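You operate a simulated robot arm through the tools that you are given. There is no shell and no other tool. Be economical: measure what you need, move in short steps, check, and stop when the job is done.

The job below is to be done with a simulated robot arm. You get a single attempt, and the scene is never put back.

JOB
Pump B has tripped: reset it and start it again.
Fine: shut the green vent lever, switch B off, then push RESET B once; start it once READY is lit, it must not trip again; done when the cart display shows 0.01 or less; leave the other V valves, pump controls and clamps of this pipe line.

It is judged by the outcome, as a careful person would: the job done as asked, and still so three seconds after it is handed in. It fails if anything else is knocked over, pushed out of place, dropped, spilled or broken.

ROBOT AND FRAMES
A 7-joint arm with a fingered hand, fixed in place. Base frame: the origin is at the foot of the arm, x ahead of it, y to its left, z up. Readings come in cm, rad, newtons and seconds.
With the tool pointing down near the work surface it reaches from about 30 to 74 cm from the base axis. Its first joint turns from -2.897 to 2.897 rad. Payload 4 kg.
The TCP is the grasp point between the finger pads, 2.6 cm short of the fingertips. In the tool frame z runs along the fingers and y along their closing line. Largest opening 13.2 cm; the body of the gripper starts 7.3 cm behind the TCP. The gripper is a hand of 4 fingers: y runs from the thumb to the fingers, the wrist lies at [0, 0, -23.9] in the tool frame, and closing takes about 1.5 s.
Orientation is that of the tool frame in the base frame, as a unit quaternion [x, y, z, w]. With the fingers straight down and closing along the base's y, the tool's x points along the base's -x, its y along +y and its z along -z.

CONTROLS
- The arm moves only by the tool nudge_tool. Its argument "deltas" is a list of rows, each a list of 7 numbers: the finger opening in cm, from 0 to 13.2, then the shift along the tool's x, y, z in units of 50 mm (1.0 is 50 mm), then the turn, a rotation vector about the tool's x, y, z in units of 6 degrees (1.0 is 6 degrees). In form: [[fingers, x, y, z, rx, ry, rz], ...]. A call has 1 to 8 rows; each row shifts and turns the commanded pose from where the row before left it, along the tool's axes as they then stand. A call with a number of a shift or a turn outside -1 to 1 is refused whole. Rows are played at 5 a second. More than 5 cm and 0.15 rad between two rows, or a gripper value outside its range, and nothing of the call is played. A pose out of reach is approached as far as the arm can. The call stops where the force on the tool passes 80 N (or 10 N more than at its start, if that is more) or the arm is blocked; 0.2 s more then pass. The fingers move at their own pace (about 7.2 cm/s each) and stop on an object; they squeeze with about 33 N. The grip force told is the motor's: it shows also when the fingers shut on nothing. Time passes only in rows, and 0.2 s behind the last, so rows that do not move let the fingers close. It gives the time, the measured TCP pose, the force on the tool (base axes), the opening and the grip force at its end, in the units of the frame above (readings bear some noise), with the torque about the TCP (base axes, N m) and any sound that the robot's microphone picked up.
- Cameras (640 x 400 px; columns grow to the right, rows downward): "scene" is fixed at [22.01, -65.17, 169.32]; the picture's right is [0.94, -0.34, 0.00], its down [-0.18, -0.50, -0.85] and it looks along [0.29, 0.80, -0.53] (base axes); focal length 367 px, centre (320, 200). "wrist" rides on the gripper at [6.8, 0.2, -9.7] in the tool frame; the picture's right is [-0.03, 1.00, 0.00], its down [-0.82, -0.02, -0.58] and it looks along [-0.58, -0.01, 0.82] (tool axes); focal length 270 px, centre (320, 200). There is no depth. A picture from a camera that has moved, and an enlarged one, comes with that camera's place and axes in the base frame and with its lens.
- grab_frame(camera): a new picture of that camera. The clock stands still meanwhile.
- lift_body(by): slides the trunk up (or, below 0, down) by that many cm; the arm rides with it, the base frame stays. It gives what a move gives, with no picture.
- grasp_type(shape): the hand has 4 fingers and takes this shape, open, in about a second: jaw (thumb against the fingers, like two jaws); tri (thumb and two fingers); tip (a fingertip pinch); poke (one finger out to press); point (the index stretched); flat (the hand flat); cup (the hand cupped); fist (a fist). The gripper value then closes the fingers along that shape, each until it touches; the sizes above hold for jaw. It gives what a move gives, with no picture.
- enlarge(camera, box): a new picture of the part [left, top, right, bottom] of that camera's present view, enlarged. The clock stands still meanwhile.
- sign_off(): hands the job in; it is judged then, once.

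Work in short steps. Places have to be worked out from the pictures, the camera data and where the tool is seen: move nearer, look again, correct. Check each grasp and each placing, and mend what went wrong. You have 120 turns and 64 pictures in all, those below and enlarged ones among them. Open the gripper and draw the arm clear of the work before you hand the job in, unless the task says otherwise; then end with one line.

The tools are called after "Emit:" as name(argument=value, ...) on one line, values as JSON. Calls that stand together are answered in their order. nudge_tool: Moves the arm, as the interface text tells. Its arguments: {"type":"object","properties":{"deltas":{"type":"array","items":{"type":"array","items":{"type":"number"}}}},"required":["deltas"]} The other tools are called the same way: lift_body (by) slides the trunk up or down; grasp_type (shape) gives the hand a shape; grab_frame (camera) takes a picture; enlarge (camera, box) takes an enlarged picture of a part of a camera's view; sign_off () hands the job in.

At the start:

```text
time: 0.0
ee_pos: [35.82, 13.55, 124.14]
tcp_rot: [0.0, 1.0, 0.0, 0.0]
ft_force: [0.3, -0.3, 1.1]
moment: [-0.01, -0.02, -0.05]
width: 13.2
grasp_force: 0.1
shape: jaw
trunk travel left (down, up): [-50.0, 9.0]
```

scene: 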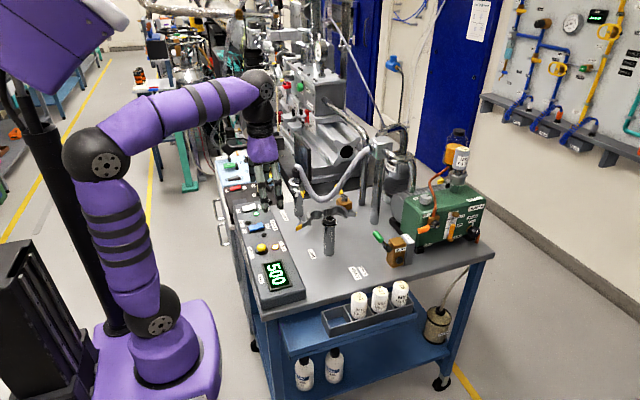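
wrist: 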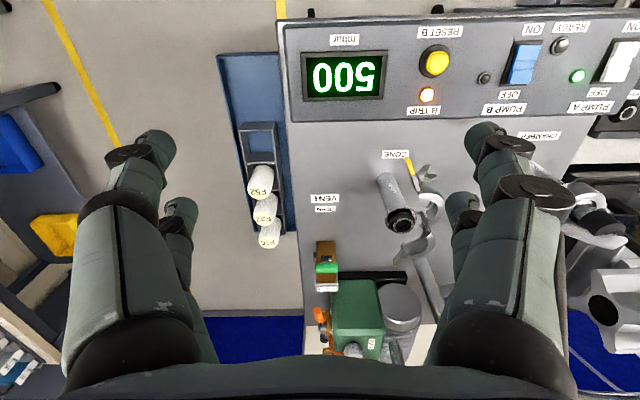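

I start by enlarging the bench area to read the labels and the state of the vent and the controls.

Emit:
enlarge(camera="scene", box=[220, 150, 380, 310])

Emit:
enlarge(camera="scene", box=[340, 130, 500, 290])

Emit:
enlarge(camera="wrist", box=[280, 0, 640, 130])

Emit:
enlarge(camera="wrist", box=[280, 130, 480, 360])

```text
2.50 times, centred on (300, 230) of scene
camera zoom: at [22.01, -65.17, 169.32], right [0.94, -0.34, 0.0], down [-0.18, -0.5, -0.85], along [0.29, 0.8, -0.53], focal length 918 px, centre (370, 125)
```

zoom: 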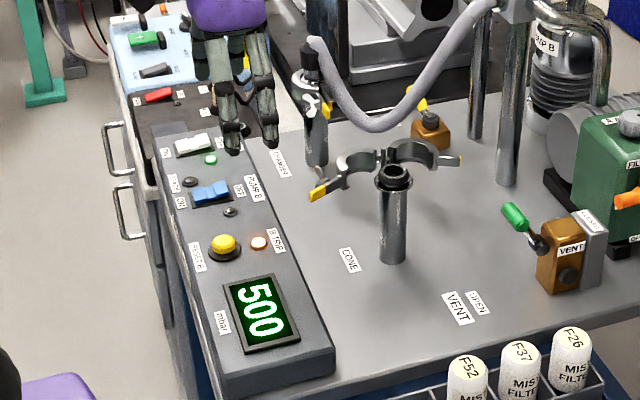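

```text
2.50 times, centred on (420, 210) of scene
camera zoom: at [22.01, -65.17, 169.32], right [0.94, -0.34, 0.0], down [-0.18, -0.5, -0.85], along [0.29, 0.8, -0.53], focal length 918 px, centre (70, 175)
```

zoom: 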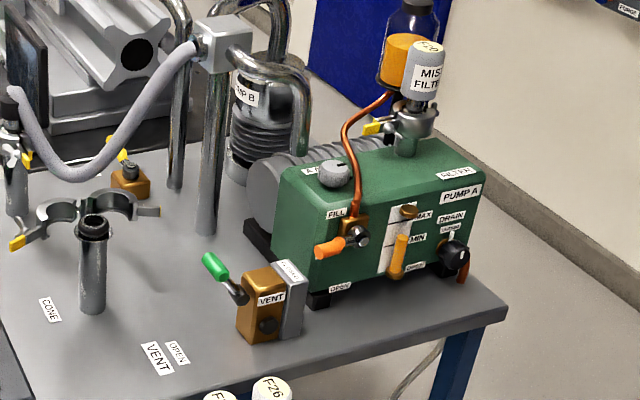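

```text
1.78 times, centred on (460, 65) of wrist
camera zoom: at [28.95, 13.86, 133.87], right [0.03, 1.0, 0.0], down [0.82, -0.02, 0.58], along [0.58, -0.01, -0.82], focal length 480 px, centre (71, 440)
```

zoom: 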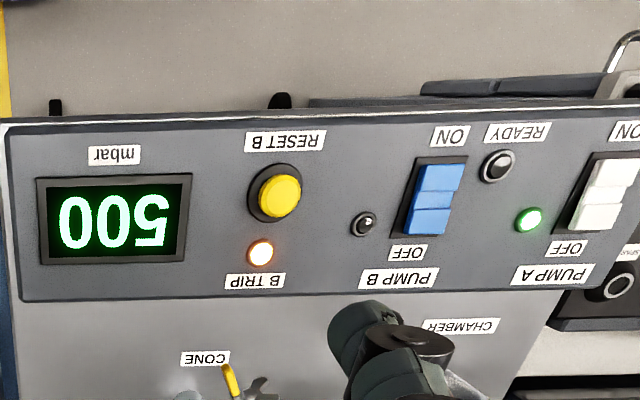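

```text
1.74 times, centred on (380, 245) of wrist
camera zoom: at [28.95, 13.86, 133.87], right [0.03, 1.0, 0.0], down [0.82, -0.02, 0.58], along [0.58, -0.01, -0.82], focal length 470 px, centre (216, 122)
```

zoom: 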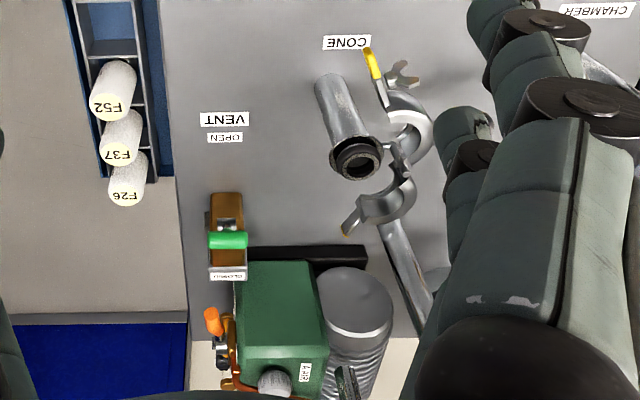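

The B TRIP lamp is lit and both rockers look ON. The green lever is near (70, 14.4, 99), the yellow button near (36, 30, 92) and the B rocker near (36.4, 42.3, 92). I move closer to the vent lever and look at it.

Emit:
nudge_tool(deltas=[[13.2, -0.8, 0, 0.6, 0, 0, 0], [13.2, -0.8, 0, 0.6, 0, 0, 0], [13.2, -0.8, 0, 0.6, 0, 0, 0], [13.2, -0.8, 0, 0.6, 0, 0, 0], [13.2, 0, 0, 0, 0, 0, 0]])

Emit:
grab_frame(camera="wrist")

Emit:
enlarge(camera="scene", box=[360, 200, 440, 280])

```text
time: 1.2
ee_pos: [51.89, 13.7, 112.3]
tcp_rot: [0.0, 1.0, 0.0, 0.0]
ft_force: [0.2, 0.4, -0.3]
moment: [0.02, 0.02, 0.03]
width: 13.18
grasp_force: 0.1
shape: jaw
trunk travel left (down, up): [-50.0, 9.0]
```

```text
57 pictures are left
camera wrist: at [45.03, 13.9, 122.12], right [0.03, 1.0, 0.0], down [0.82, -0.02, 0.58], along [0.58, -0.01, -0.82], focal length 270 px, centre (320, 200)
```

wrist: 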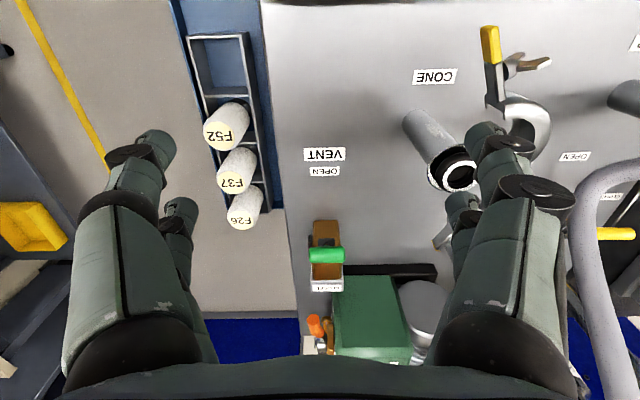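

```text
5.00 times, centred on (400, 240) of scene
camera zoom: at [22.01, -65.17, 169.32], right [0.94, -0.34, 0.0], down [-0.18, -0.5, -0.85], along [0.29, 0.8, -0.53], focal length 1835 px, centre (-80, 0)
```

zoom: 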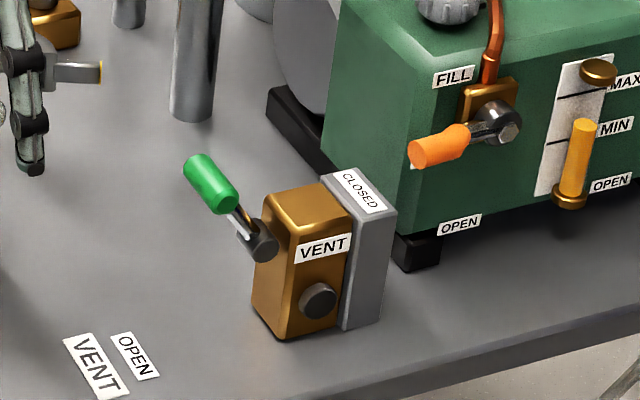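

The green handle looks like a cylinder lying roughly along y above the block. I enlarge the wrist view to work out the lever's geometry.

Emit:
enlarge(camera="wrist", box=[280, 200, 380, 310])

Emit:
enlarge(camera="scene", box=[370, 220, 420, 270])

```text
3.64 times, centred on (330, 255) of wrist
camera zoom: at [45.03, 13.9, 122.12], right [0.03, 1.0, 0.0], down [0.82, -0.02, 0.58], along [0.58, -0.01, -0.82], focal length 983 px, centre (284, 0)
```

zoom: 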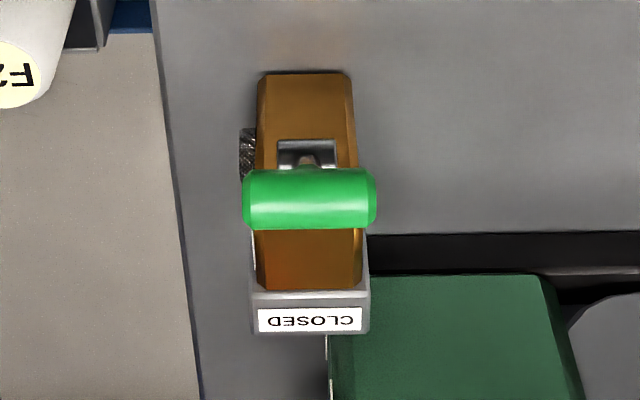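

```text
8.00 times, centred on (395, 245) of scene
camera zoom: at [22.01, -65.17, 169.32], right [0.94, -0.34, 0.0], down [-0.18, -0.5, -0.85], along [0.29, 0.8, -0.53], focal length 2936 px, centre (-280, -160)
```

zoom: 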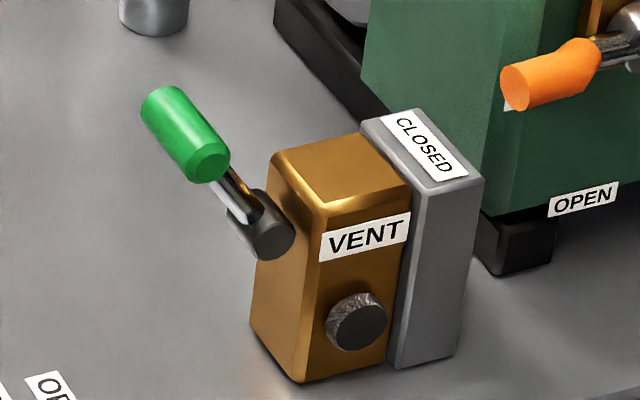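

The T-handle bar is at about (69.8, 14.3, 99.1). It swings in the x–z plane about a hub near (73, 14, 94.5) and now leans toward OPEN (-x), so it has to go toward CLOSED (+x). I try the poke shape and look at where the finger sits.

Emit:
grasp_type(shape="poke")

Emit:
grab_frame(camera="wrist")

Emit:
enlarge(camera="scene", box=[260, 110, 400, 250])

```text
time: 2.1
ee_pos: [51.78, 13.65, 112.41]
tcp_rot: [-0.001, 1.0, 0.0, 0.001]
ft_force: [0.6, 0.3, 0.0]
moment: [-0.01, -0.02, -0.01]
width: 0.02
grasp_force: 0.0
shape: poke
trunk travel left (down, up): [-50.0, 9.0]
```

```text
53 pictures are left
camera wrist: at [44.97, 13.9, 122.15], right [0.03, 1.0, 0.0], down [0.82, -0.02, 0.58], along [0.58, -0.01, -0.82], focal length 270 px, centre (320, 200)
```

wrist: 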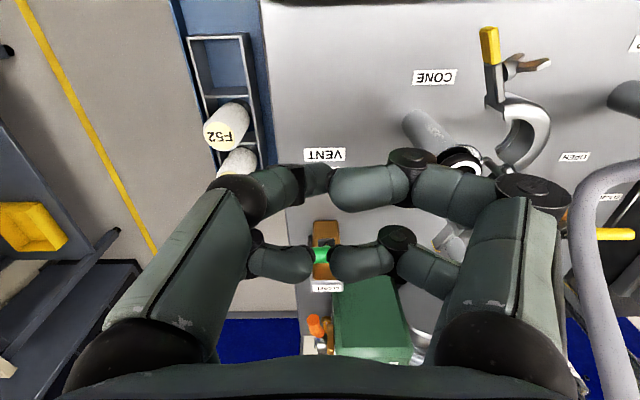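

```text
2.86 times, centred on (330, 180) of scene
camera zoom: at [22.01, -65.17, 169.32], right [0.94, -0.34, 0.0], down [-0.18, -0.5, -0.85], along [0.29, 0.8, -0.53], focal length 1049 px, centre (291, 257)
```

zoom: 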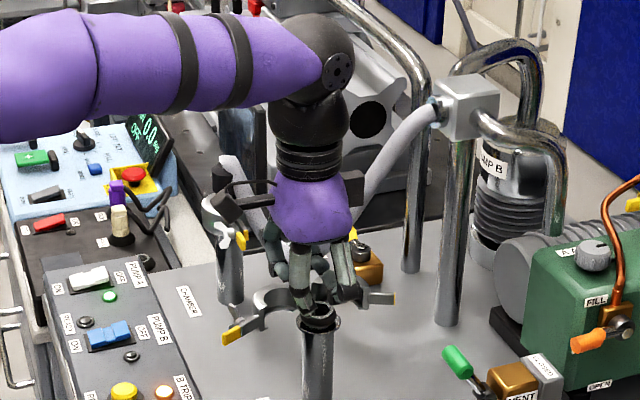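

The poke shape currently reads as pinched, with width 0. I let time pass with an open value and look again.

Emit:
nudge_tool(deltas=[[13.2, 0, 0, 0, 0, 0, 0], [13.2, 0, 0, 0, 0, 0, 0], [13.2, 0, 0, 0, 0, 0, 0], [13.2, 0, 0, 0, 0, 0, 0], [13.2, 0, 0, 0, 0, 0, 0]])

Emit:
grab_frame(camera="wrist")

```text
time: 3.3
ee_pos: [51.82, 13.54, 112.4]
tcp_rot: [0.0, 1.0, 0.0, 0.0]
ft_force: [-0.1, 0.0, -1.2]
moment: [-0.03, 0.01, 0.01]
width: 0.02
grasp_force: 0.1
shape: poke
trunk travel left (down, up): [-50.0, 9.0]
```

```text
51 pictures are left
camera wrist: at [44.98, 13.9, 122.14], right [0.03, 1.0, 0.0], down [0.82, -0.02, 0.58], along [0.58, -0.01, -0.82], focal length 270 px, centre (320, 200)
```

wrist: 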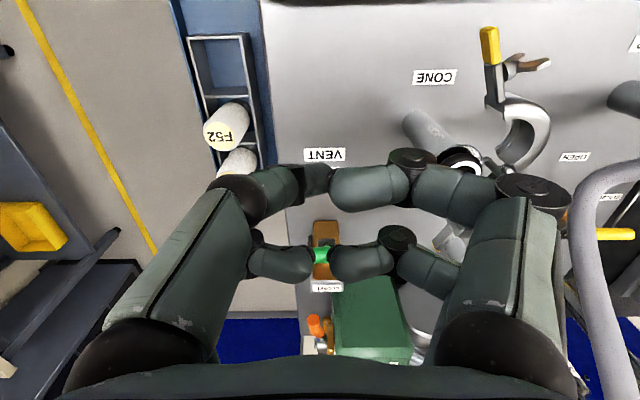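

Poke gives no obvious single finger. I try the point shape.

Emit:
grasp_type(shape="point")

Emit:
grab_frame(camera="wrist")

Emit:
enlarge(camera="scene", box=[300, 150, 380, 230])

```text
time: 4.2
ee_pos: [51.84, 13.57, 112.4]
tcp_rot: [0.0, 1.0, 0.0, -0.001]
ft_force: [0.7, 0.3, -0.1]
moment: [0.01, -0.01, 0.0]
width: 0.0
grasp_force: 0.1
shape: point
trunk travel left (down, up): [-50.0, 9.0]
```

```text
50 pictures are left
camera wrist: at [44.98, 13.9, 122.14], right [0.03, 1.0, 0.0], down [0.82, -0.02, 0.58], along [0.58, -0.01, -0.82], focal length 270 px, centre (320, 200)
```

wrist: 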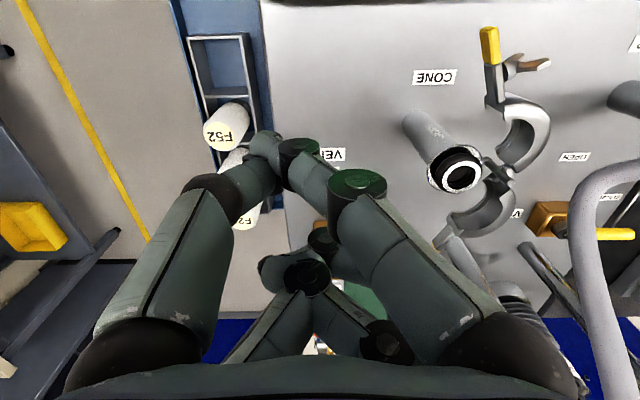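

```text
5.00 times, centred on (340, 190) of scene
camera zoom: at [22.01, -65.17, 169.32], right [0.94, -0.34, 0.0], down [-0.18, -0.5, -0.85], along [0.29, 0.8, -0.53], focal length 1835 px, centre (220, 250)
```

zoom: 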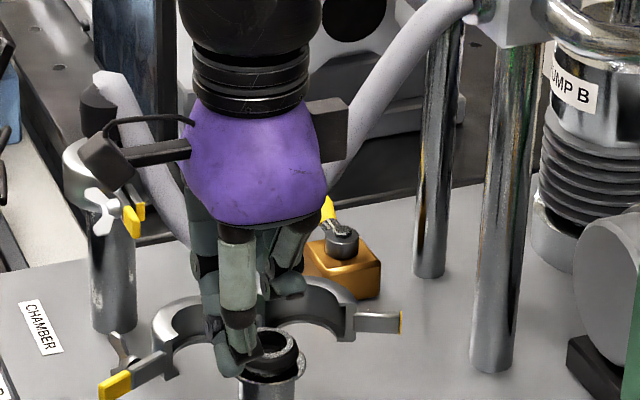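

Neither shape gives a clean fingertip. I go back to jaw and shut it, because its tip geometry is known.

Emit:
grasp_type(shape="jaw")

Emit:
nudge_tool(deltas=[[0, 0, 0, 0, 0, 0, 0], [0, 0, 0, 0, 0, 0, 0], [0, 0, 0, 0, 0, 0, 0], [0, 0, 0, 0, 0, 0, 0], [0, 0, 0, 0, 0, 0, 0], [0, 0, 0, 0, 0, 0, 0], [0, 0, 0, 0, 0, 0, 0]])

Emit:
grab_frame(camera="wrist")

Emit:
enlarge(camera="scene", box=[300, 150, 380, 230])

```text
time: 5.1
ee_pos: [51.74, 13.64, 112.48]
tcp_rot: [0.0, 1.0, -0.001, 0.0]
ft_force: [-0.7, -0.3, 0.6]
moment: [-0.01, -0.03, 0.0]
width: 13.18
grasp_force: 0.1
shape: jaw
trunk travel left (down, up): [-50.0, 9.0]
```

```text
time: 6.7
ee_pos: [51.72, 13.6, 112.38]
tcp_rot: [0.001, 1.0, 0.0, 0.0]
ft_force: [0.3, 0.0, 0.7]
moment: [0.01, 0.0, -0.02]
width: 0.01
grasp_force: 33.2
shape: jaw
trunk travel left (down, up): [-50.0, 9.0]
```

```text
48 pictures are left
camera wrist: at [44.98, 13.9, 122.14], right [0.03, 1.0, 0.0], down [0.82, -0.02, 0.58], along [0.58, -0.01, -0.82], focal length 270 px, centre (320, 200)
```

wrist: 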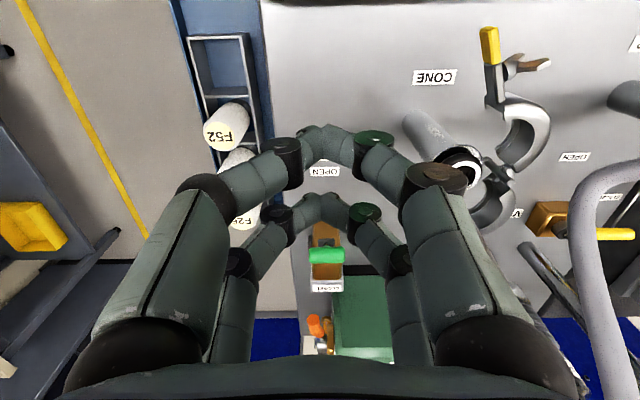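

```text
5.00 times, centred on (340, 190) of scene
camera zoom: at [22.01, -65.17, 169.32], right [0.94, -0.34, 0.0], down [-0.18, -0.5, -0.85], along [0.29, 0.8, -0.53], focal length 1835 px, centre (220, 250)
```

zoom: 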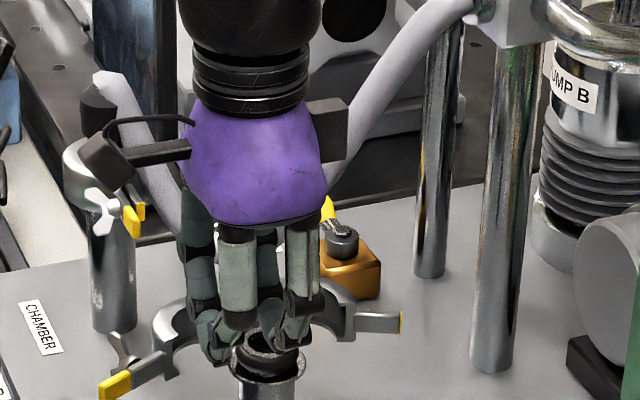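

The jaw closes into two fingertip pairs at about TCP x ± 1.9 cm. I tilt the tool 30° forward so it reaches the lever more easily, then check the orientation.

Emit:
nudge_tool(deltas=[[0, 0, 0, 0, 0, -1, 0], [0, 0, 0, 0, 0, -1, 0], [0, 0, 0, 0, 0, -1, 0], [0, 0, 0, 0, 0, -1, 0], [0, 0, 0, 0, 0, -1, 0], [0, 0, 0, 0, 0, 0, 0]])

Emit:
enlarge(camera="wrist", box=[200, 80, 440, 320])

```text
time: 8.1
ee_pos: [51.65, 13.55, 112.18]
tcp_rot: [0.0, 0.965, 0.0, 0.261]
ft_force: [-1.1, -0.5, 0.0]
moment: [0.0, 0.0, -0.02]
width: 0.0
grasp_force: 33.0
shape: jaw
trunk travel left (down, up): [-50.0, 9.0]
```

```text
1.67 times, centred on (320, 200) of wrist
camera zoom: at [41.0, 13.87, 117.17], right [0.02, 1.0, 0.01], down [0.42, -0.02, 0.91], along [0.91, -0.01, -0.42], focal length 450 px, centre (320, 200)
```

zoom: 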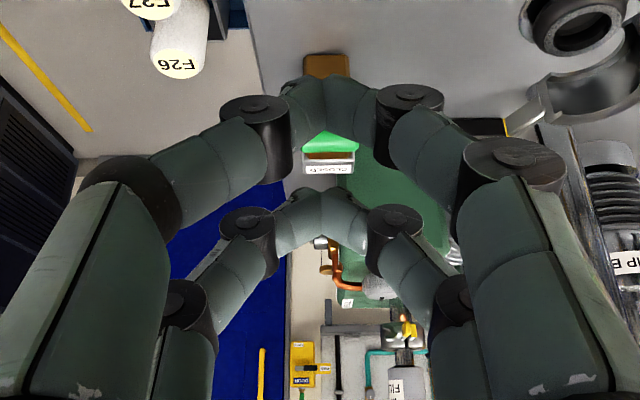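

The tilt direction is right. I move to the staging point just before the bar.

Emit:
nudge_tool(deltas=[[0, -0.08, 0.03, 0.79, 0, 0, 0], [0, -0.08, 0.03, 0.79, 0, 0, 0], [0, -0.08, 0.04, 0.79, 0, 0, 0], [0, -0.08, 0.04, 0.76, 0, 0, 0], [0, 0, 0, 0, 0, 0, 0]])

Emit:
enlarge(camera="wrist", box=[220, 100, 420, 300])

Emit:
enlarge(camera="scene", box=[340, 180, 440, 280])

```text
time: 9.3
ee_pos: [61.01, 14.37, 99.28]
tcp_rot: [0.0, 0.966, 0.0, 0.259]
ft_force: [0.2, 0.6, 0.1]
moment: [-0.01, 0.01, -0.01]
width: 0.0
grasp_force: 33.2
shape: jaw
trunk travel left (down, up): [-50.0, 9.0]
```

```text
2.00 times, centred on (320, 200) of wrist
camera zoom: at [50.28, 14.66, 104.31], right [0.02, 1.0, 0.01], down [0.42, -0.02, 0.91], along [0.91, -0.01, -0.42], focal length 541 px, centre (320, 200)
```

zoom: 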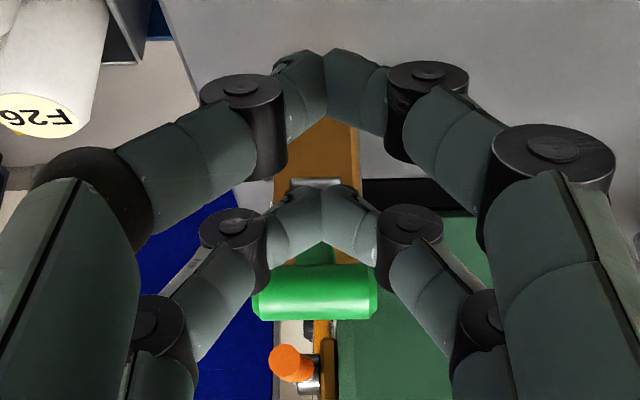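

```text
4.00 times, centred on (390, 230) of scene
camera zoom: at [22.01, -65.17, 169.32], right [0.94, -0.34, 0.0], down [-0.18, -0.5, -0.85], along [0.29, 0.8, -0.53], focal length 1468 px, centre (40, 80)
```

zoom: 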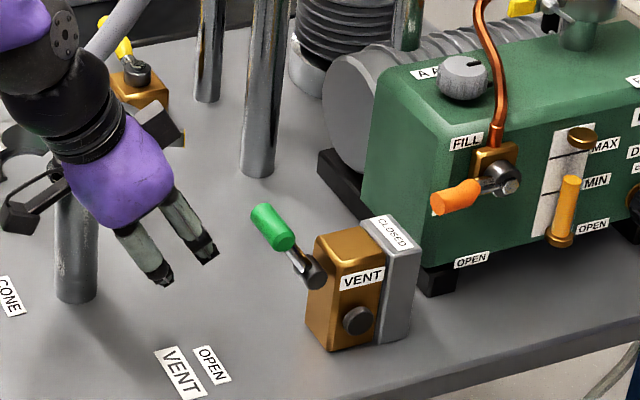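

The rear fingertip pair is level with the bar and about 4 cm short of it. I push along +x in short rows.

Emit:
nudge_tool(deltas=[[0, -0.35, 0, 0.2, 0, 0, 0], [0, -0.35, 0, 0.2, 0, 0, 0], [0, -0.17, 0, 0.1, 0, 0, 0], [0, -0.17, 0, 0.1, 0, 0, 0]])

Emit:
enlarge(camera="scene", box=[340, 180, 440, 280])

```text
time: 10.3
ee_pos: [66.97, 14.39, 99.43]
tcp_rot: [0.001, 0.966, -0.001, 0.258]
ft_force: [-0.9, 0.6, -0.1]
moment: [0.0, 0.02, 0.01]
width: 0.0
grasp_force: 33.2
shape: jaw
trunk travel left (down, up): [-50.0, 9.0]
```

```text
4.00 times, centred on (390, 230) of scene
camera zoom: at [22.01, -65.17, 169.32], right [0.94, -0.34, 0.0], down [-0.18, -0.5, -0.85], along [0.29, 0.8, -0.53], focal length 1468 px, centre (40, 80)
```

zoom: 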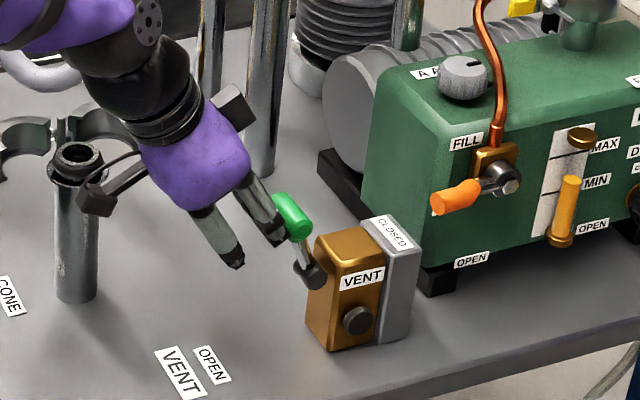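

The lever is moving easily and is now close to upright. I keep pushing.

Emit:
nudge_tool(deltas=[[0, -0.19, 0, 0.065, 0, 0, 0], [0, -0.18, 0, 0.08, 0, 0, 0], [0, -0.17, 0, 0.1, 0, 0, 0]])

Emit:
enlarge(camera="scene", box=[340, 180, 440, 280])

```text
time: 11.1
ee_pos: [69.9, 14.29, 99.69]
tcp_rot: [-0.001, 0.966, 0.001, 0.258]
ft_force: [0.1, 1.0, 0.0]
moment: [0.03, 0.0, 0.02]
width: 0.01
grasp_force: 33.1
shape: jaw
trunk travel left (down, up): [-50.0, 9.0]
```

```text
4.00 times, centred on (390, 230) of scene
camera zoom: at [22.01, -65.17, 169.32], right [0.94, -0.34, 0.0], down [-0.18, -0.5, -0.85], along [0.29, 0.8, -0.53], focal length 1468 px, centre (40, 80)
```

zoom: 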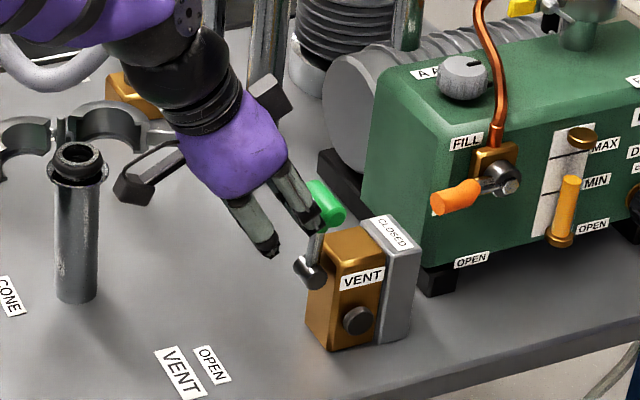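

The lever is just past upright with no force on it. I continue gently toward the CLOSED plate.

Emit:
nudge_tool(deltas=[[0, -0.13, 0, 0.075, 0, 0, 0], [0, -0.13, 0, 0.075, 0, 0, 0], [0, 0, 0, 0, 0, 0, 0]])

Emit:
enlarge(camera="scene", box=[340, 180, 440, 280])

```text
time: 11.9
ee_pos: [71.35, 14.35, 99.75]
tcp_rot: [0.0, 0.966, 0.0, 0.259]
ft_force: [0.0, -0.3, 0.8]
moment: [0.01, 0.04, -0.04]
width: 0.0
grasp_force: 32.8
shape: jaw
trunk travel left (down, up): [-50.0, 9.0]
```

```text
4.00 times, centred on (390, 230) of scene
camera zoom: at [22.01, -65.17, 169.32], right [0.94, -0.34, 0.0], down [-0.18, -0.5, -0.85], along [0.29, 0.8, -0.53], focal length 1468 px, centre (40, 80)
```

zoom: 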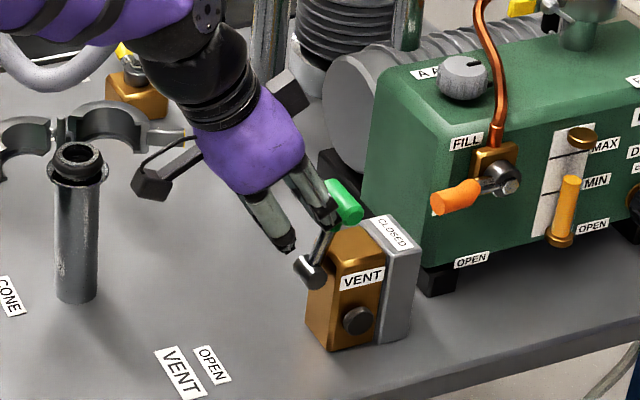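

Still free with no stop reached, so I keep going.

Emit:
nudge_tool(deltas=[[0, -0.13, 0, 0.075, 0, 0, 0], [0, -0.13, 0, 0.075, 0, 0, 0], [0, 0, 0, 0, 0, 0, 0]])

Emit:
enlarge(camera="scene", box=[340, 180, 440, 280])

```text
time: 12.7
ee_pos: [72.89, 14.49, 99.7]
tcp_rot: [0.001, 0.966, 0.0, 0.259]
ft_force: [-1.3, 0.7, 0.7]
moment: [-0.01, 0.0, -0.04]
width: 0.0
grasp_force: 33.1
shape: jaw
trunk travel left (down, up): [-50.0, 9.0]
```

```text
4.00 times, centred on (390, 230) of scene
camera zoom: at [22.01, -65.17, 169.32], right [0.94, -0.34, 0.0], down [-0.18, -0.5, -0.85], along [0.29, 0.8, -0.53], focal length 1468 px, centre (40, 80)
```

zoom: 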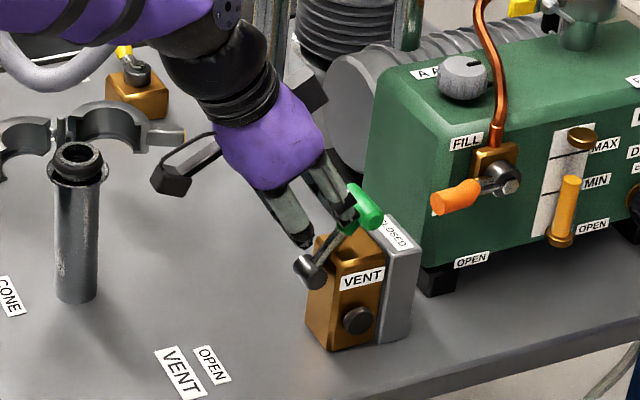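

The lever now leans about 45° toward CLOSED and still meets no stop. I take another small step with a slight descent to follow the arc.

Emit:
nudge_tool(deltas=[[0, -0.11, 0, 0.09, 0, 0, 0], [0, -0.11, 0, 0.09, 0, 0, 0], [0, 0, 0, 0, 0, 0, 0]])

Emit:
enlarge(camera="scene", box=[340, 180, 440, 280])

Emit:
enlarge(camera="wrist", box=[220, 100, 420, 300])

```text
time: 13.5
ee_pos: [73.26, 14.35, 99.4]
tcp_rot: [0.0, 0.968, -0.001, 0.253]
ft_force: [-65.7, -0.7, 6.6]
moment: [0.0, 0.23, -0.04]
width: 0.0
grasp_force: 32.9
shape: jaw
trunk travel left (down, up): [-50.0, 9.0]
```

```text
4.00 times, centred on (390, 230) of scene
camera zoom: at [22.01, -65.17, 169.32], right [0.94, -0.34, 0.0], down [-0.18, -0.5, -0.85], along [0.29, 0.8, -0.53], focal length 1468 px, centre (40, 80)
```

zoom: 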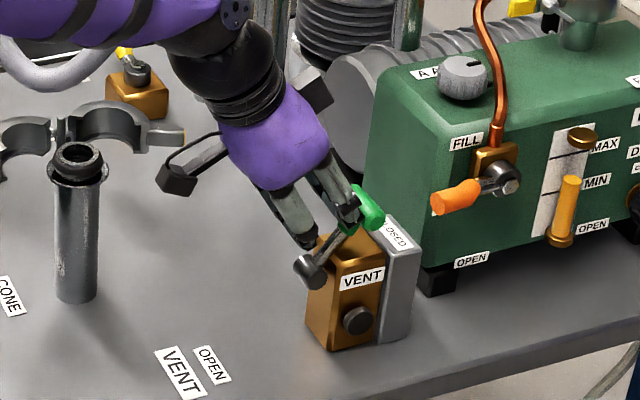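

```text
2.00 times, centred on (320, 200) of wrist
camera zoom: at [62.65, 14.72, 104.59], right [0.02, 1.0, 0.01], down [0.43, -0.02, 0.9], along [0.9, -0.02, -0.43], focal length 541 px, centre (320, 200)
```

zoom: 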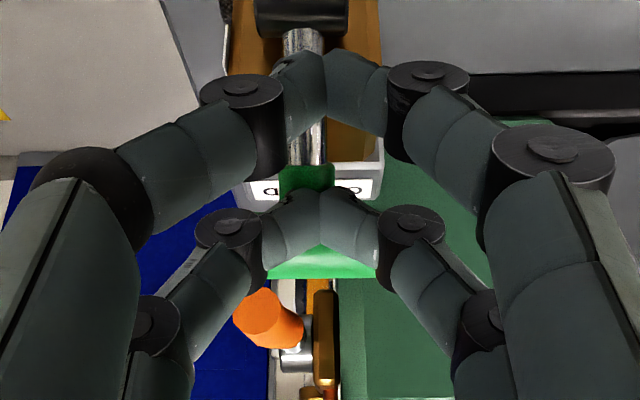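

A 66 N reaction along -x with the lever leaning toward CLOSED suggests the end stop. I back off and look at it unloaded.

Emit:
nudge_tool(deltas=[[0, 0.26, 0, -0.15, 0, 0, 0], [0, 0.5, 0, -0.4, 0, 0, 0], [0, 0.5, 0, -0.7, 0, 0, 0], [0, 0.2, 0, -0.8, 0, 0, 0]])

Emit:
enlarge(camera="scene", box=[370, 210, 430, 270])

Emit:
enlarge(camera="scene", box=[225, 200, 325, 300])

```text
time: 14.5
ee_pos: [62.73, 14.3, 104.58]
tcp_rot: [0.001, 0.966, 0.0, 0.259]
ft_force: [0.4, 0.2, 0.3]
moment: [0.0, 0.02, -0.01]
width: 0.0
grasp_force: 32.7
shape: jaw
trunk travel left (down, up): [-50.0, 9.0]
```

```text
6.67 times, centred on (400, 240) of scene
camera zoom: at [22.01, -65.17, 169.32], right [0.94, -0.34, 0.0], down [-0.18, -0.5, -0.85], along [0.29, 0.8, -0.53], focal length 2447 px, centre (-213, -67)
```

zoom: 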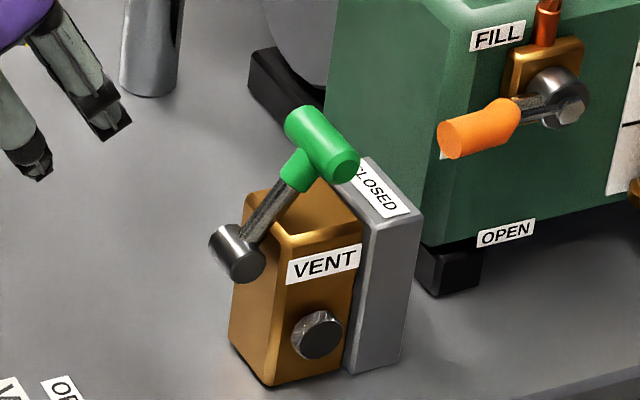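

```text
4.00 times, centred on (275, 250) of scene
camera zoom: at [22.01, -65.17, 169.32], right [0.94, -0.34, 0.0], down [-0.18, -0.5, -0.85], along [0.29, 0.8, -0.53], focal length 1468 px, centre (500, 0)
```

zoom: 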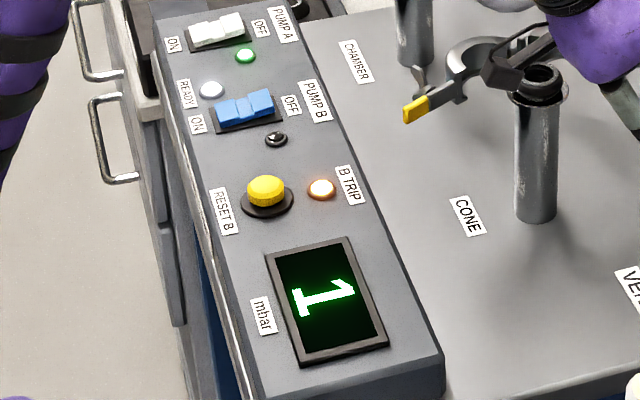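

The display has dropped from 500 to 1 and READY is lit, so the vent is shut. Next I move, lifted clear, to above the pump B rocker to press its OFF end (+x side) with the front fingertip pair.

Emit:
nudge_tool(deltas=[[0, 0.568, 0, -0.617, 0, 0, 0], [0, 0.568, 0, -0.617, 0, 0, 0], [0, 0.568, 0, -0.617, 0, 0, 0], [0, 0.568, 0, -0.617, 0, 0, 0], [0, 0.568, 0, -0.617, 0, 0, 0], [0, 0.568, 0, -0.617, 0, 0, 0]])

Emit:
nudge_tool(deltas=[[0, 0, 0.94, 0, 0, 0, 0], [0, 0, 0.94, 0, 0, 0, 0], [0, 0, 0.94, 0, 0, 0, 0], [0, 0, 0.94, 0, 0, 0, 0], [0, 0, 0.94, 0, 0, 0, 0], [0, 0, 0.94, 0, 0, 0, 0], [0, 0, 0, 0, 0, 0, 0]])

Emit:
grab_frame(camera="wrist")

Emit:
enlarge(camera="scene", box=[200, 130, 360, 290])

```text
time: 15.9
ee_pos: [38.65, 14.15, 112.35]
tcp_rot: [0.0, 0.966, 0.0, 0.259]
ft_force: [0.7, 0.3, -0.2]
moment: [-0.03, -0.03, -0.02]
width: 0.0
grasp_force: 32.5
shape: jaw
trunk travel left (down, up): [-50.0, 9.0]
```

```text
time: 17.5
ee_pos: [38.91, 42.55, 112.37]
tcp_rot: [0.0, 0.966, 0.0, 0.259]
ft_force: [0.3, 0.0, -0.8]
moment: [-0.03, 0.02, -0.03]
width: 0.0
grasp_force: 33.8
shape: jaw
trunk travel left (down, up): [-50.0, 9.0]
```

```text
35 pictures are left
camera wrist: at [28.22, 42.87, 117.37], right [0.02, 1.0, 0.01], down [0.42, -0.02, 0.91], along [0.91, -0.02, -0.42], focal length 270 px, centre (320, 200)
```

wrist: 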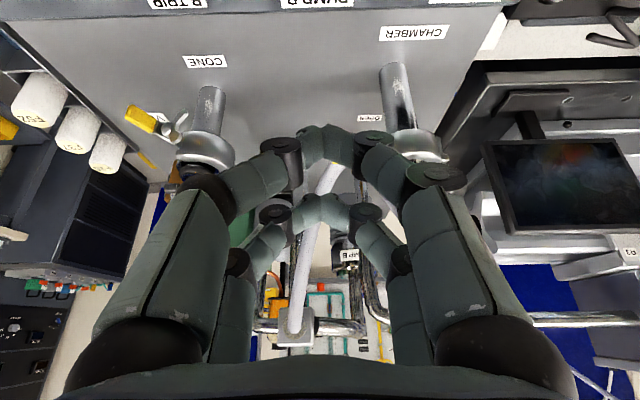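

```text
2.50 times, centred on (280, 210) of scene
camera zoom: at [22.01, -65.17, 169.32], right [0.94, -0.34, 0.0], down [-0.18, -0.5, -0.85], along [0.29, 0.8, -0.53], focal length 918 px, centre (420, 175)
```

zoom: 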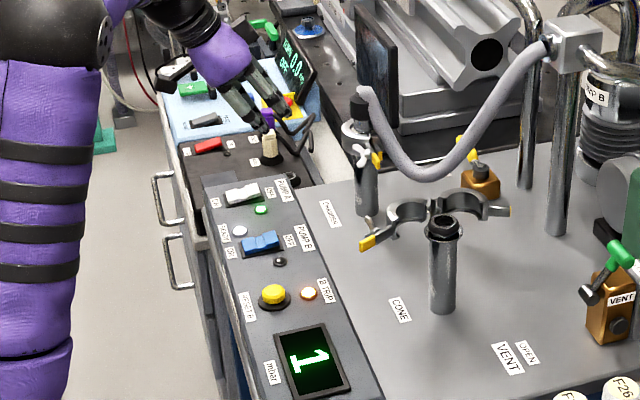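

The scene camera shows the rocker well, so I use it to guide the fingertip. I descend to about 4 cm above the rocker.

Emit:
nudge_tool(deltas=[[0, 0.425, 0, 0.7, 0, 0, 0], [0, 0.425, 0, 0.7, 0, 0, 0], [0, 0.425, 0, 0.7, 0, 0, 0], [0, 0, 0, 0, 0, 0, 0]])

Emit:
enlarge(camera="scene", box=[235, 180, 305, 250])

Emit:
enlarge(camera="wrist", box=[220, 0, 420, 200])

```text
time: 18.5
ee_pos: [38.57, 42.72, 99.83]
tcp_rot: [0.0, 0.966, 0.0, 0.259]
ft_force: [1.2, 0.1, -0.6]
moment: [-0.03, 0.01, -0.02]
width: 0.0
grasp_force: 32.9
shape: jaw
trunk travel left (down, up): [-50.0, 9.0]
```

```text
5.71 times, centred on (270, 215) of scene
camera zoom: at [22.01, -65.17, 169.32], right [0.94, -0.34, 0.0], down [-0.18, -0.5, -0.85], along [0.29, 0.8, -0.53], focal length 2098 px, centre (606, 114)
```

zoom: 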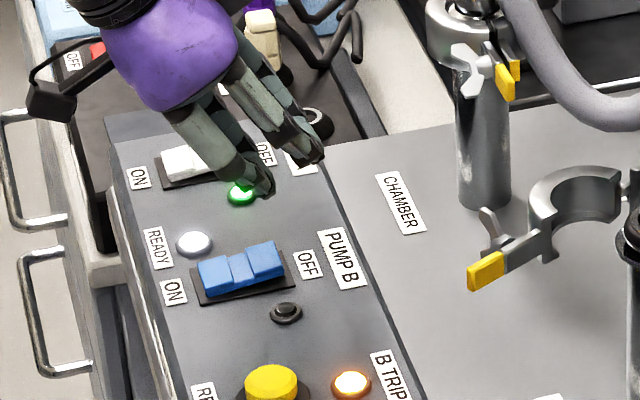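

```text
2.00 times, centred on (320, 100) of wrist
camera zoom: at [27.99, 42.93, 104.89], right [0.02, 1.0, 0.01], down [0.42, -0.02, 0.91], along [0.91, -0.01, -0.42], focal length 541 px, centre (320, 400)
```

zoom: 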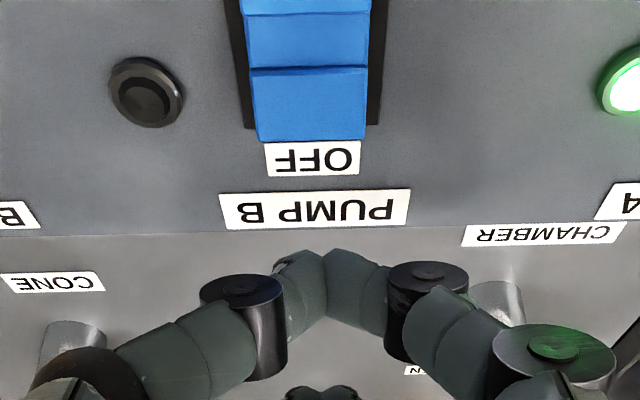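

The front pair is aligned over the OFF half of the rocker (x≈37.5, y≈42.7) and about 4 cm above it. I lower it straight down and finish with small steps.

Emit:
nudge_tool(deltas=[[0, 0.16, 0, 0.27, 0, 0, 0], [0, 0.16, 0, 0.27, 0, 0, 0], [0, 0.04, 0, 0.07, 0, 0, 0], [0, 0, 0, 0, 0, 0, 0]])

Emit:
enlarge(camera="scene", box=[235, 180, 305, 250])

```text
time: 19.5
ee_pos: [38.52, 42.47, 96.37]
tcp_rot: [0.001, 0.966, -0.001, 0.258]
ft_force: [0.3, -0.1, -0.3]
moment: [-0.02, -0.03, 0.0]
width: 0.03
grasp_force: 32.7
shape: jaw
trunk travel left (down, up): [-50.0, 9.0]
```

```text
5.71 times, centred on (270, 215) of scene
camera zoom: at [22.01, -65.17, 169.32], right [0.94, -0.34, 0.0], down [-0.18, -0.5, -0.85], along [0.29, 0.8, -0.53], focal length 2098 px, centre (606, 114)
```

zoom: 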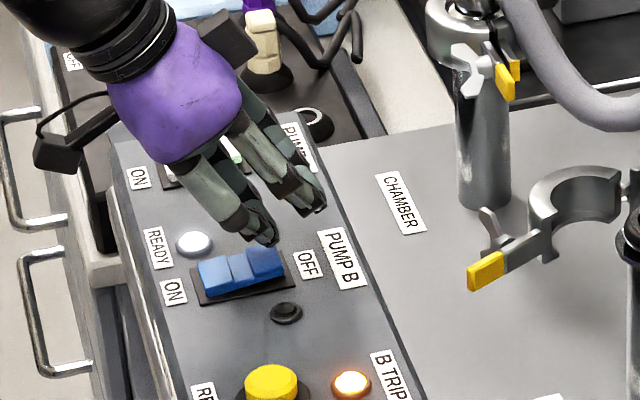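

The tip is just above the OFF half. I press down in small steps.

Emit:
nudge_tool(deltas=[[0, 0.05, 0, 0.087, 0, 0, 0], [0, 0.03, 0, 0.052, 0, 0, 0], [0, 0.03, 0, 0.052, 0, 0, 0]])

Emit:
enlarge(camera="scene", box=[235, 180, 305, 250])

```text
time: 20.3
ee_pos: [38.59, 42.51, 95.25]
tcp_rot: [0.0, 0.966, 0.0, 0.258]
ft_force: [0.1, -0.1, 0.7]
moment: [0.01, 0.02, -0.01]
width: 0.0
grasp_force: 33.1
shape: jaw
trunk travel left (down, up): [-50.0, 9.0]
```

```text
5.71 times, centred on (270, 215) of scene
camera zoom: at [22.01, -65.17, 169.32], right [0.94, -0.34, 0.0], down [-0.18, -0.5, -0.85], along [0.29, 0.8, -0.53], focal length 2098 px, centre (606, 114)
```

zoom: 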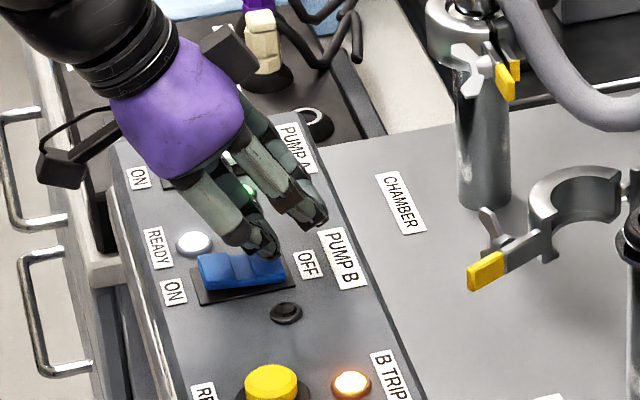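

The OFF half is sinking. I press a little further until I hear a click or feel resistance.

Emit:
nudge_tool(deltas=[[0, 0.02, 0, 0.035, 0, 0, 0], [0, 0.02, 0, 0.035, 0, 0, 0]])

Emit:
enlarge(camera="scene", box=[235, 180, 305, 250])

```text
time: 20.9
ee_pos: [38.61, 42.56, 94.94]
tcp_rot: [0.0, 0.966, 0.001, 0.26]
ft_force: [2.4, 2.0, 12.2]
moment: [0.15, 0.02, 0.01]
width: 0.0
grasp_force: 33.5
shape: jaw
trunk travel left (down, up): [-50.0, 9.0]
```

```text
5.71 times, centred on (270, 215) of scene
camera zoom: at [22.01, -65.17, 169.32], right [0.94, -0.34, 0.0], down [-0.18, -0.5, -0.85], along [0.29, 0.8, -0.53], focal length 2098 px, centre (606, 114)
```

zoom: 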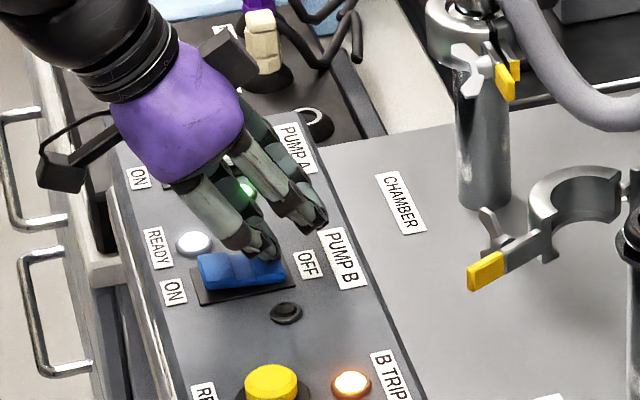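

There is a 12 N reaction and the rocker looks tipped to OFF. I lift straight up and check.

Emit:
nudge_tool(deltas=[[0, -0.3, 0, -0.52, 0, 0, 0], [0, -0.3, 0, -0.52, 0, 0, 0], [0, 0, 0, 0, 0, 0, 0]])

Emit:
enlarge(camera="scene", box=[235, 180, 305, 250])

```text
time: 21.7
ee_pos: [38.52, 42.38, 101.01]
tcp_rot: [0.0, 0.966, 0.0, 0.259]
ft_force: [-0.3, -0.3, 0.1]
moment: [-0.02, 0.0, 0.03]
width: 0.0
grasp_force: 32.9
shape: jaw
trunk travel left (down, up): [-50.0, 9.0]
```

```text
5.71 times, centred on (270, 215) of scene
camera zoom: at [22.01, -65.17, 169.32], right [0.94, -0.34, 0.0], down [-0.18, -0.5, -0.85], along [0.29, 0.8, -0.53], focal length 2098 px, centre (606, 114)
```

zoom: 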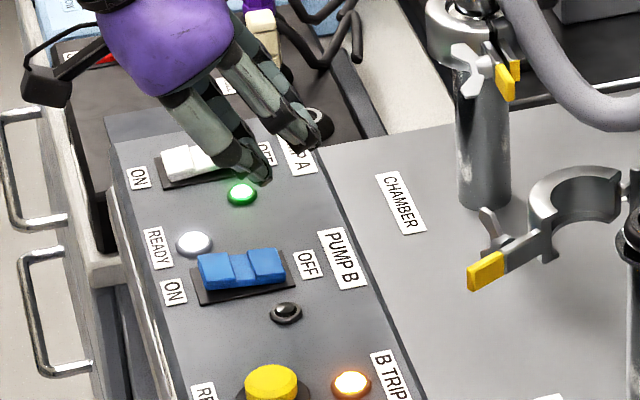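

The rocker is now OFF with its ON end raised. I move over the RESET B button, staying at this height.

Emit:
nudge_tool(deltas=[[0, 0.147, -0.827, -0.085, 0, 0, 0], [0, 0.147, -0.827, -0.085, 0, 0, 0], [0, 0.147, -0.827, -0.085, 0, 0, 0], [0, 0.15, 0, 0.26, 0, 0, 0], [0, 0, 0, 0, 0, 0, 0]])

Emit:
enlarge(camera="scene", box=[235, 210, 305, 280])

Emit:
enlarge(camera="wrist", box=[220, 0, 420, 200])

```text
time: 22.9
ee_pos: [36.08, 30.1, 99.23]
tcp_rot: [0.0, 0.966, 0.0, 0.259]
ft_force: [0.5, -0.4, -0.3]
moment: [0.02, -0.03, -0.01]
width: 0.01
grasp_force: 32.3
shape: jaw
trunk travel left (down, up): [-50.0, 9.0]
```

```text
5.71 times, centred on (270, 245) of scene
camera zoom: at [22.01, -65.17, 169.32], right [0.94, -0.34, 0.0], down [-0.18, -0.5, -0.85], along [0.29, 0.8, -0.53], focal length 2098 px, centre (606, -57)
```

zoom: 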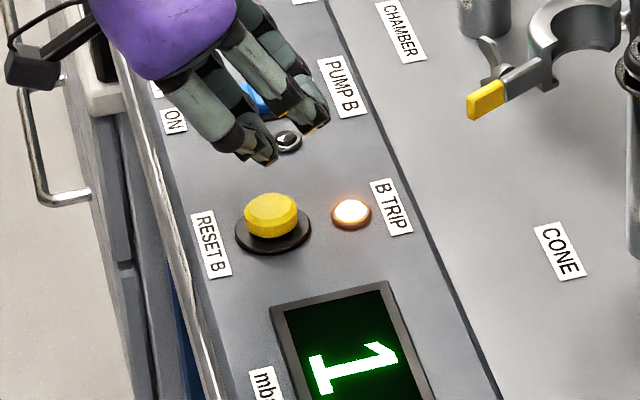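

```text
2.00 times, centred on (320, 100) of wrist
camera zoom: at [25.35, 30.38, 104.22], right [0.02, 1.0, 0.01], down [0.42, -0.02, 0.91], along [0.91, -0.02, -0.42], focal length 541 px, centre (320, 400)
```

zoom: 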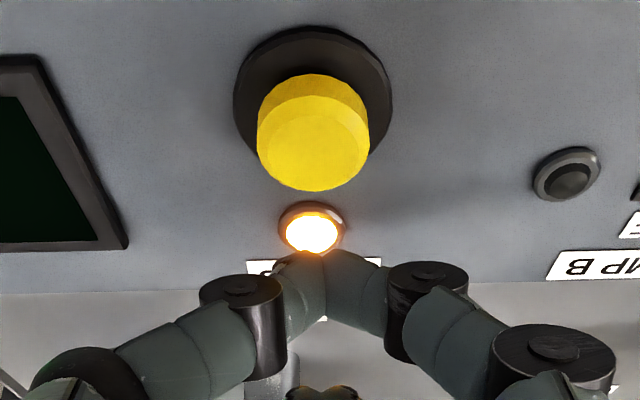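

The tip is aligned over the yellow button. I lower it to just above the cap.

Emit:
nudge_tool(deltas=[[0, 0.13, 0, 0.225, 0, 0, 0], [0, 0.13, 0, 0.225, 0, 0, 0], [0, 0, 0, 0, 0, 0, 0]])

Emit:
enlarge(camera="scene", box=[235, 210, 305, 280])

```text
time: 23.7
ee_pos: [36.09, 30.08, 96.71]
tcp_rot: [0.0, 0.966, 0.0, 0.259]
ft_force: [-0.1, -0.3, 0.3]
moment: [-0.02, 0.01, -0.01]
width: 0.0
grasp_force: 32.8
shape: jaw
trunk travel left (down, up): [-50.0, 9.0]
```

```text
5.71 times, centred on (270, 245) of scene
camera zoom: at [22.01, -65.17, 169.32], right [0.94, -0.34, 0.0], down [-0.18, -0.5, -0.85], along [0.29, 0.8, -0.53], focal length 2098 px, centre (606, -57)
```

zoom: 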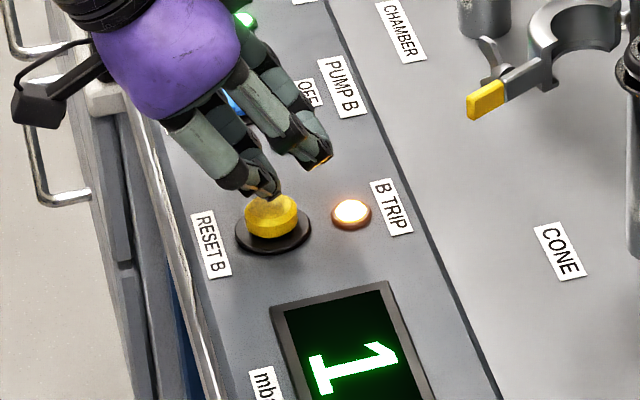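

The tip is about 0.5 cm above the cap. I press straight down without reversing, so that it counts as one push.

Emit:
nudge_tool(deltas=[[0, 0.03, 0, 0.052, 0, 0, 0], [0, 0.03, 0, 0.052, 0, 0, 0], [0, 0.03, 0, 0.052, 0, 0, 0]])

Emit:
enlarge(camera="scene", box=[235, 210, 305, 280])

```text
time: 24.5
ee_pos: [36.14, 30.07, 95.86]
tcp_rot: [0.0, 0.966, 0.0, 0.26]
ft_force: [0.4, -0.5, -0.3]
moment: [0.0, -0.02, 0.01]
width: 0.01
grasp_force: 32.8
shape: jaw
trunk travel left (down, up): [-50.0, 9.0]
```

```text
5.71 times, centred on (270, 245) of scene
camera zoom: at [22.01, -65.17, 169.32], right [0.94, -0.34, 0.0], down [-0.18, -0.5, -0.85], along [0.29, 0.8, -0.53], focal length 2098 px, centre (606, -57)
```

zoom: 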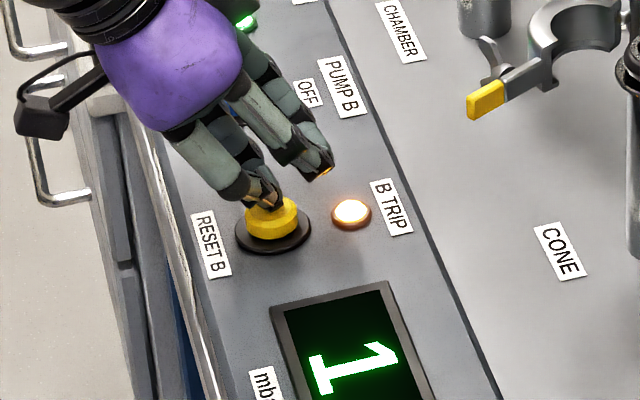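

Contact is about to begin. I keep pressing.

Emit:
nudge_tool(deltas=[[0, 0.025, 0, 0.043, 0, 0, 0], [0, 0.025, 0, 0.043, 0, 0, 0]])

Emit:
nudge_tool(deltas=[[0, 0.015, 0, 0.026, 0, 0, 0], [0, 0.015, 0, 0.026, 0, 0, 0]])

Emit:
enlarge(camera="scene", box=[235, 210, 305, 280])

```text
time: 25.1
ee_pos: [36.18, 30.11, 95.44]
tcp_rot: [0.0, 0.966, 0.001, 0.26]
ft_force: [0.6, 0.6, 4.5]
moment: [0.05, -0.01, 0.01]
width: 0.02
grasp_force: 32.8
shape: jaw
trunk travel left (down, up): [-50.0, 9.0]
heard: click
```

```text
time: 25.7
ee_pos: [36.06, 30.07, 95.21]
tcp_rot: [0.001, 0.966, 0.001, 0.259]
ft_force: [3.6, 1.5, 17.7]
moment: [0.07, 0.01, -0.01]
width: 0.0
grasp_force: 32.8
shape: jaw
trunk travel left (down, up): [-50.0, 9.0]
```

```text
5.71 times, centred on (270, 245) of scene
camera zoom: at [22.01, -65.17, 169.32], right [0.94, -0.34, 0.0], down [-0.18, -0.5, -0.85], along [0.29, 0.8, -0.53], focal length 2098 px, centre (606, -57)
```

zoom: 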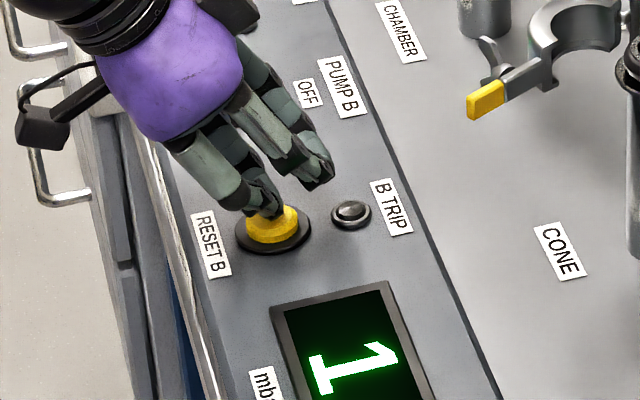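

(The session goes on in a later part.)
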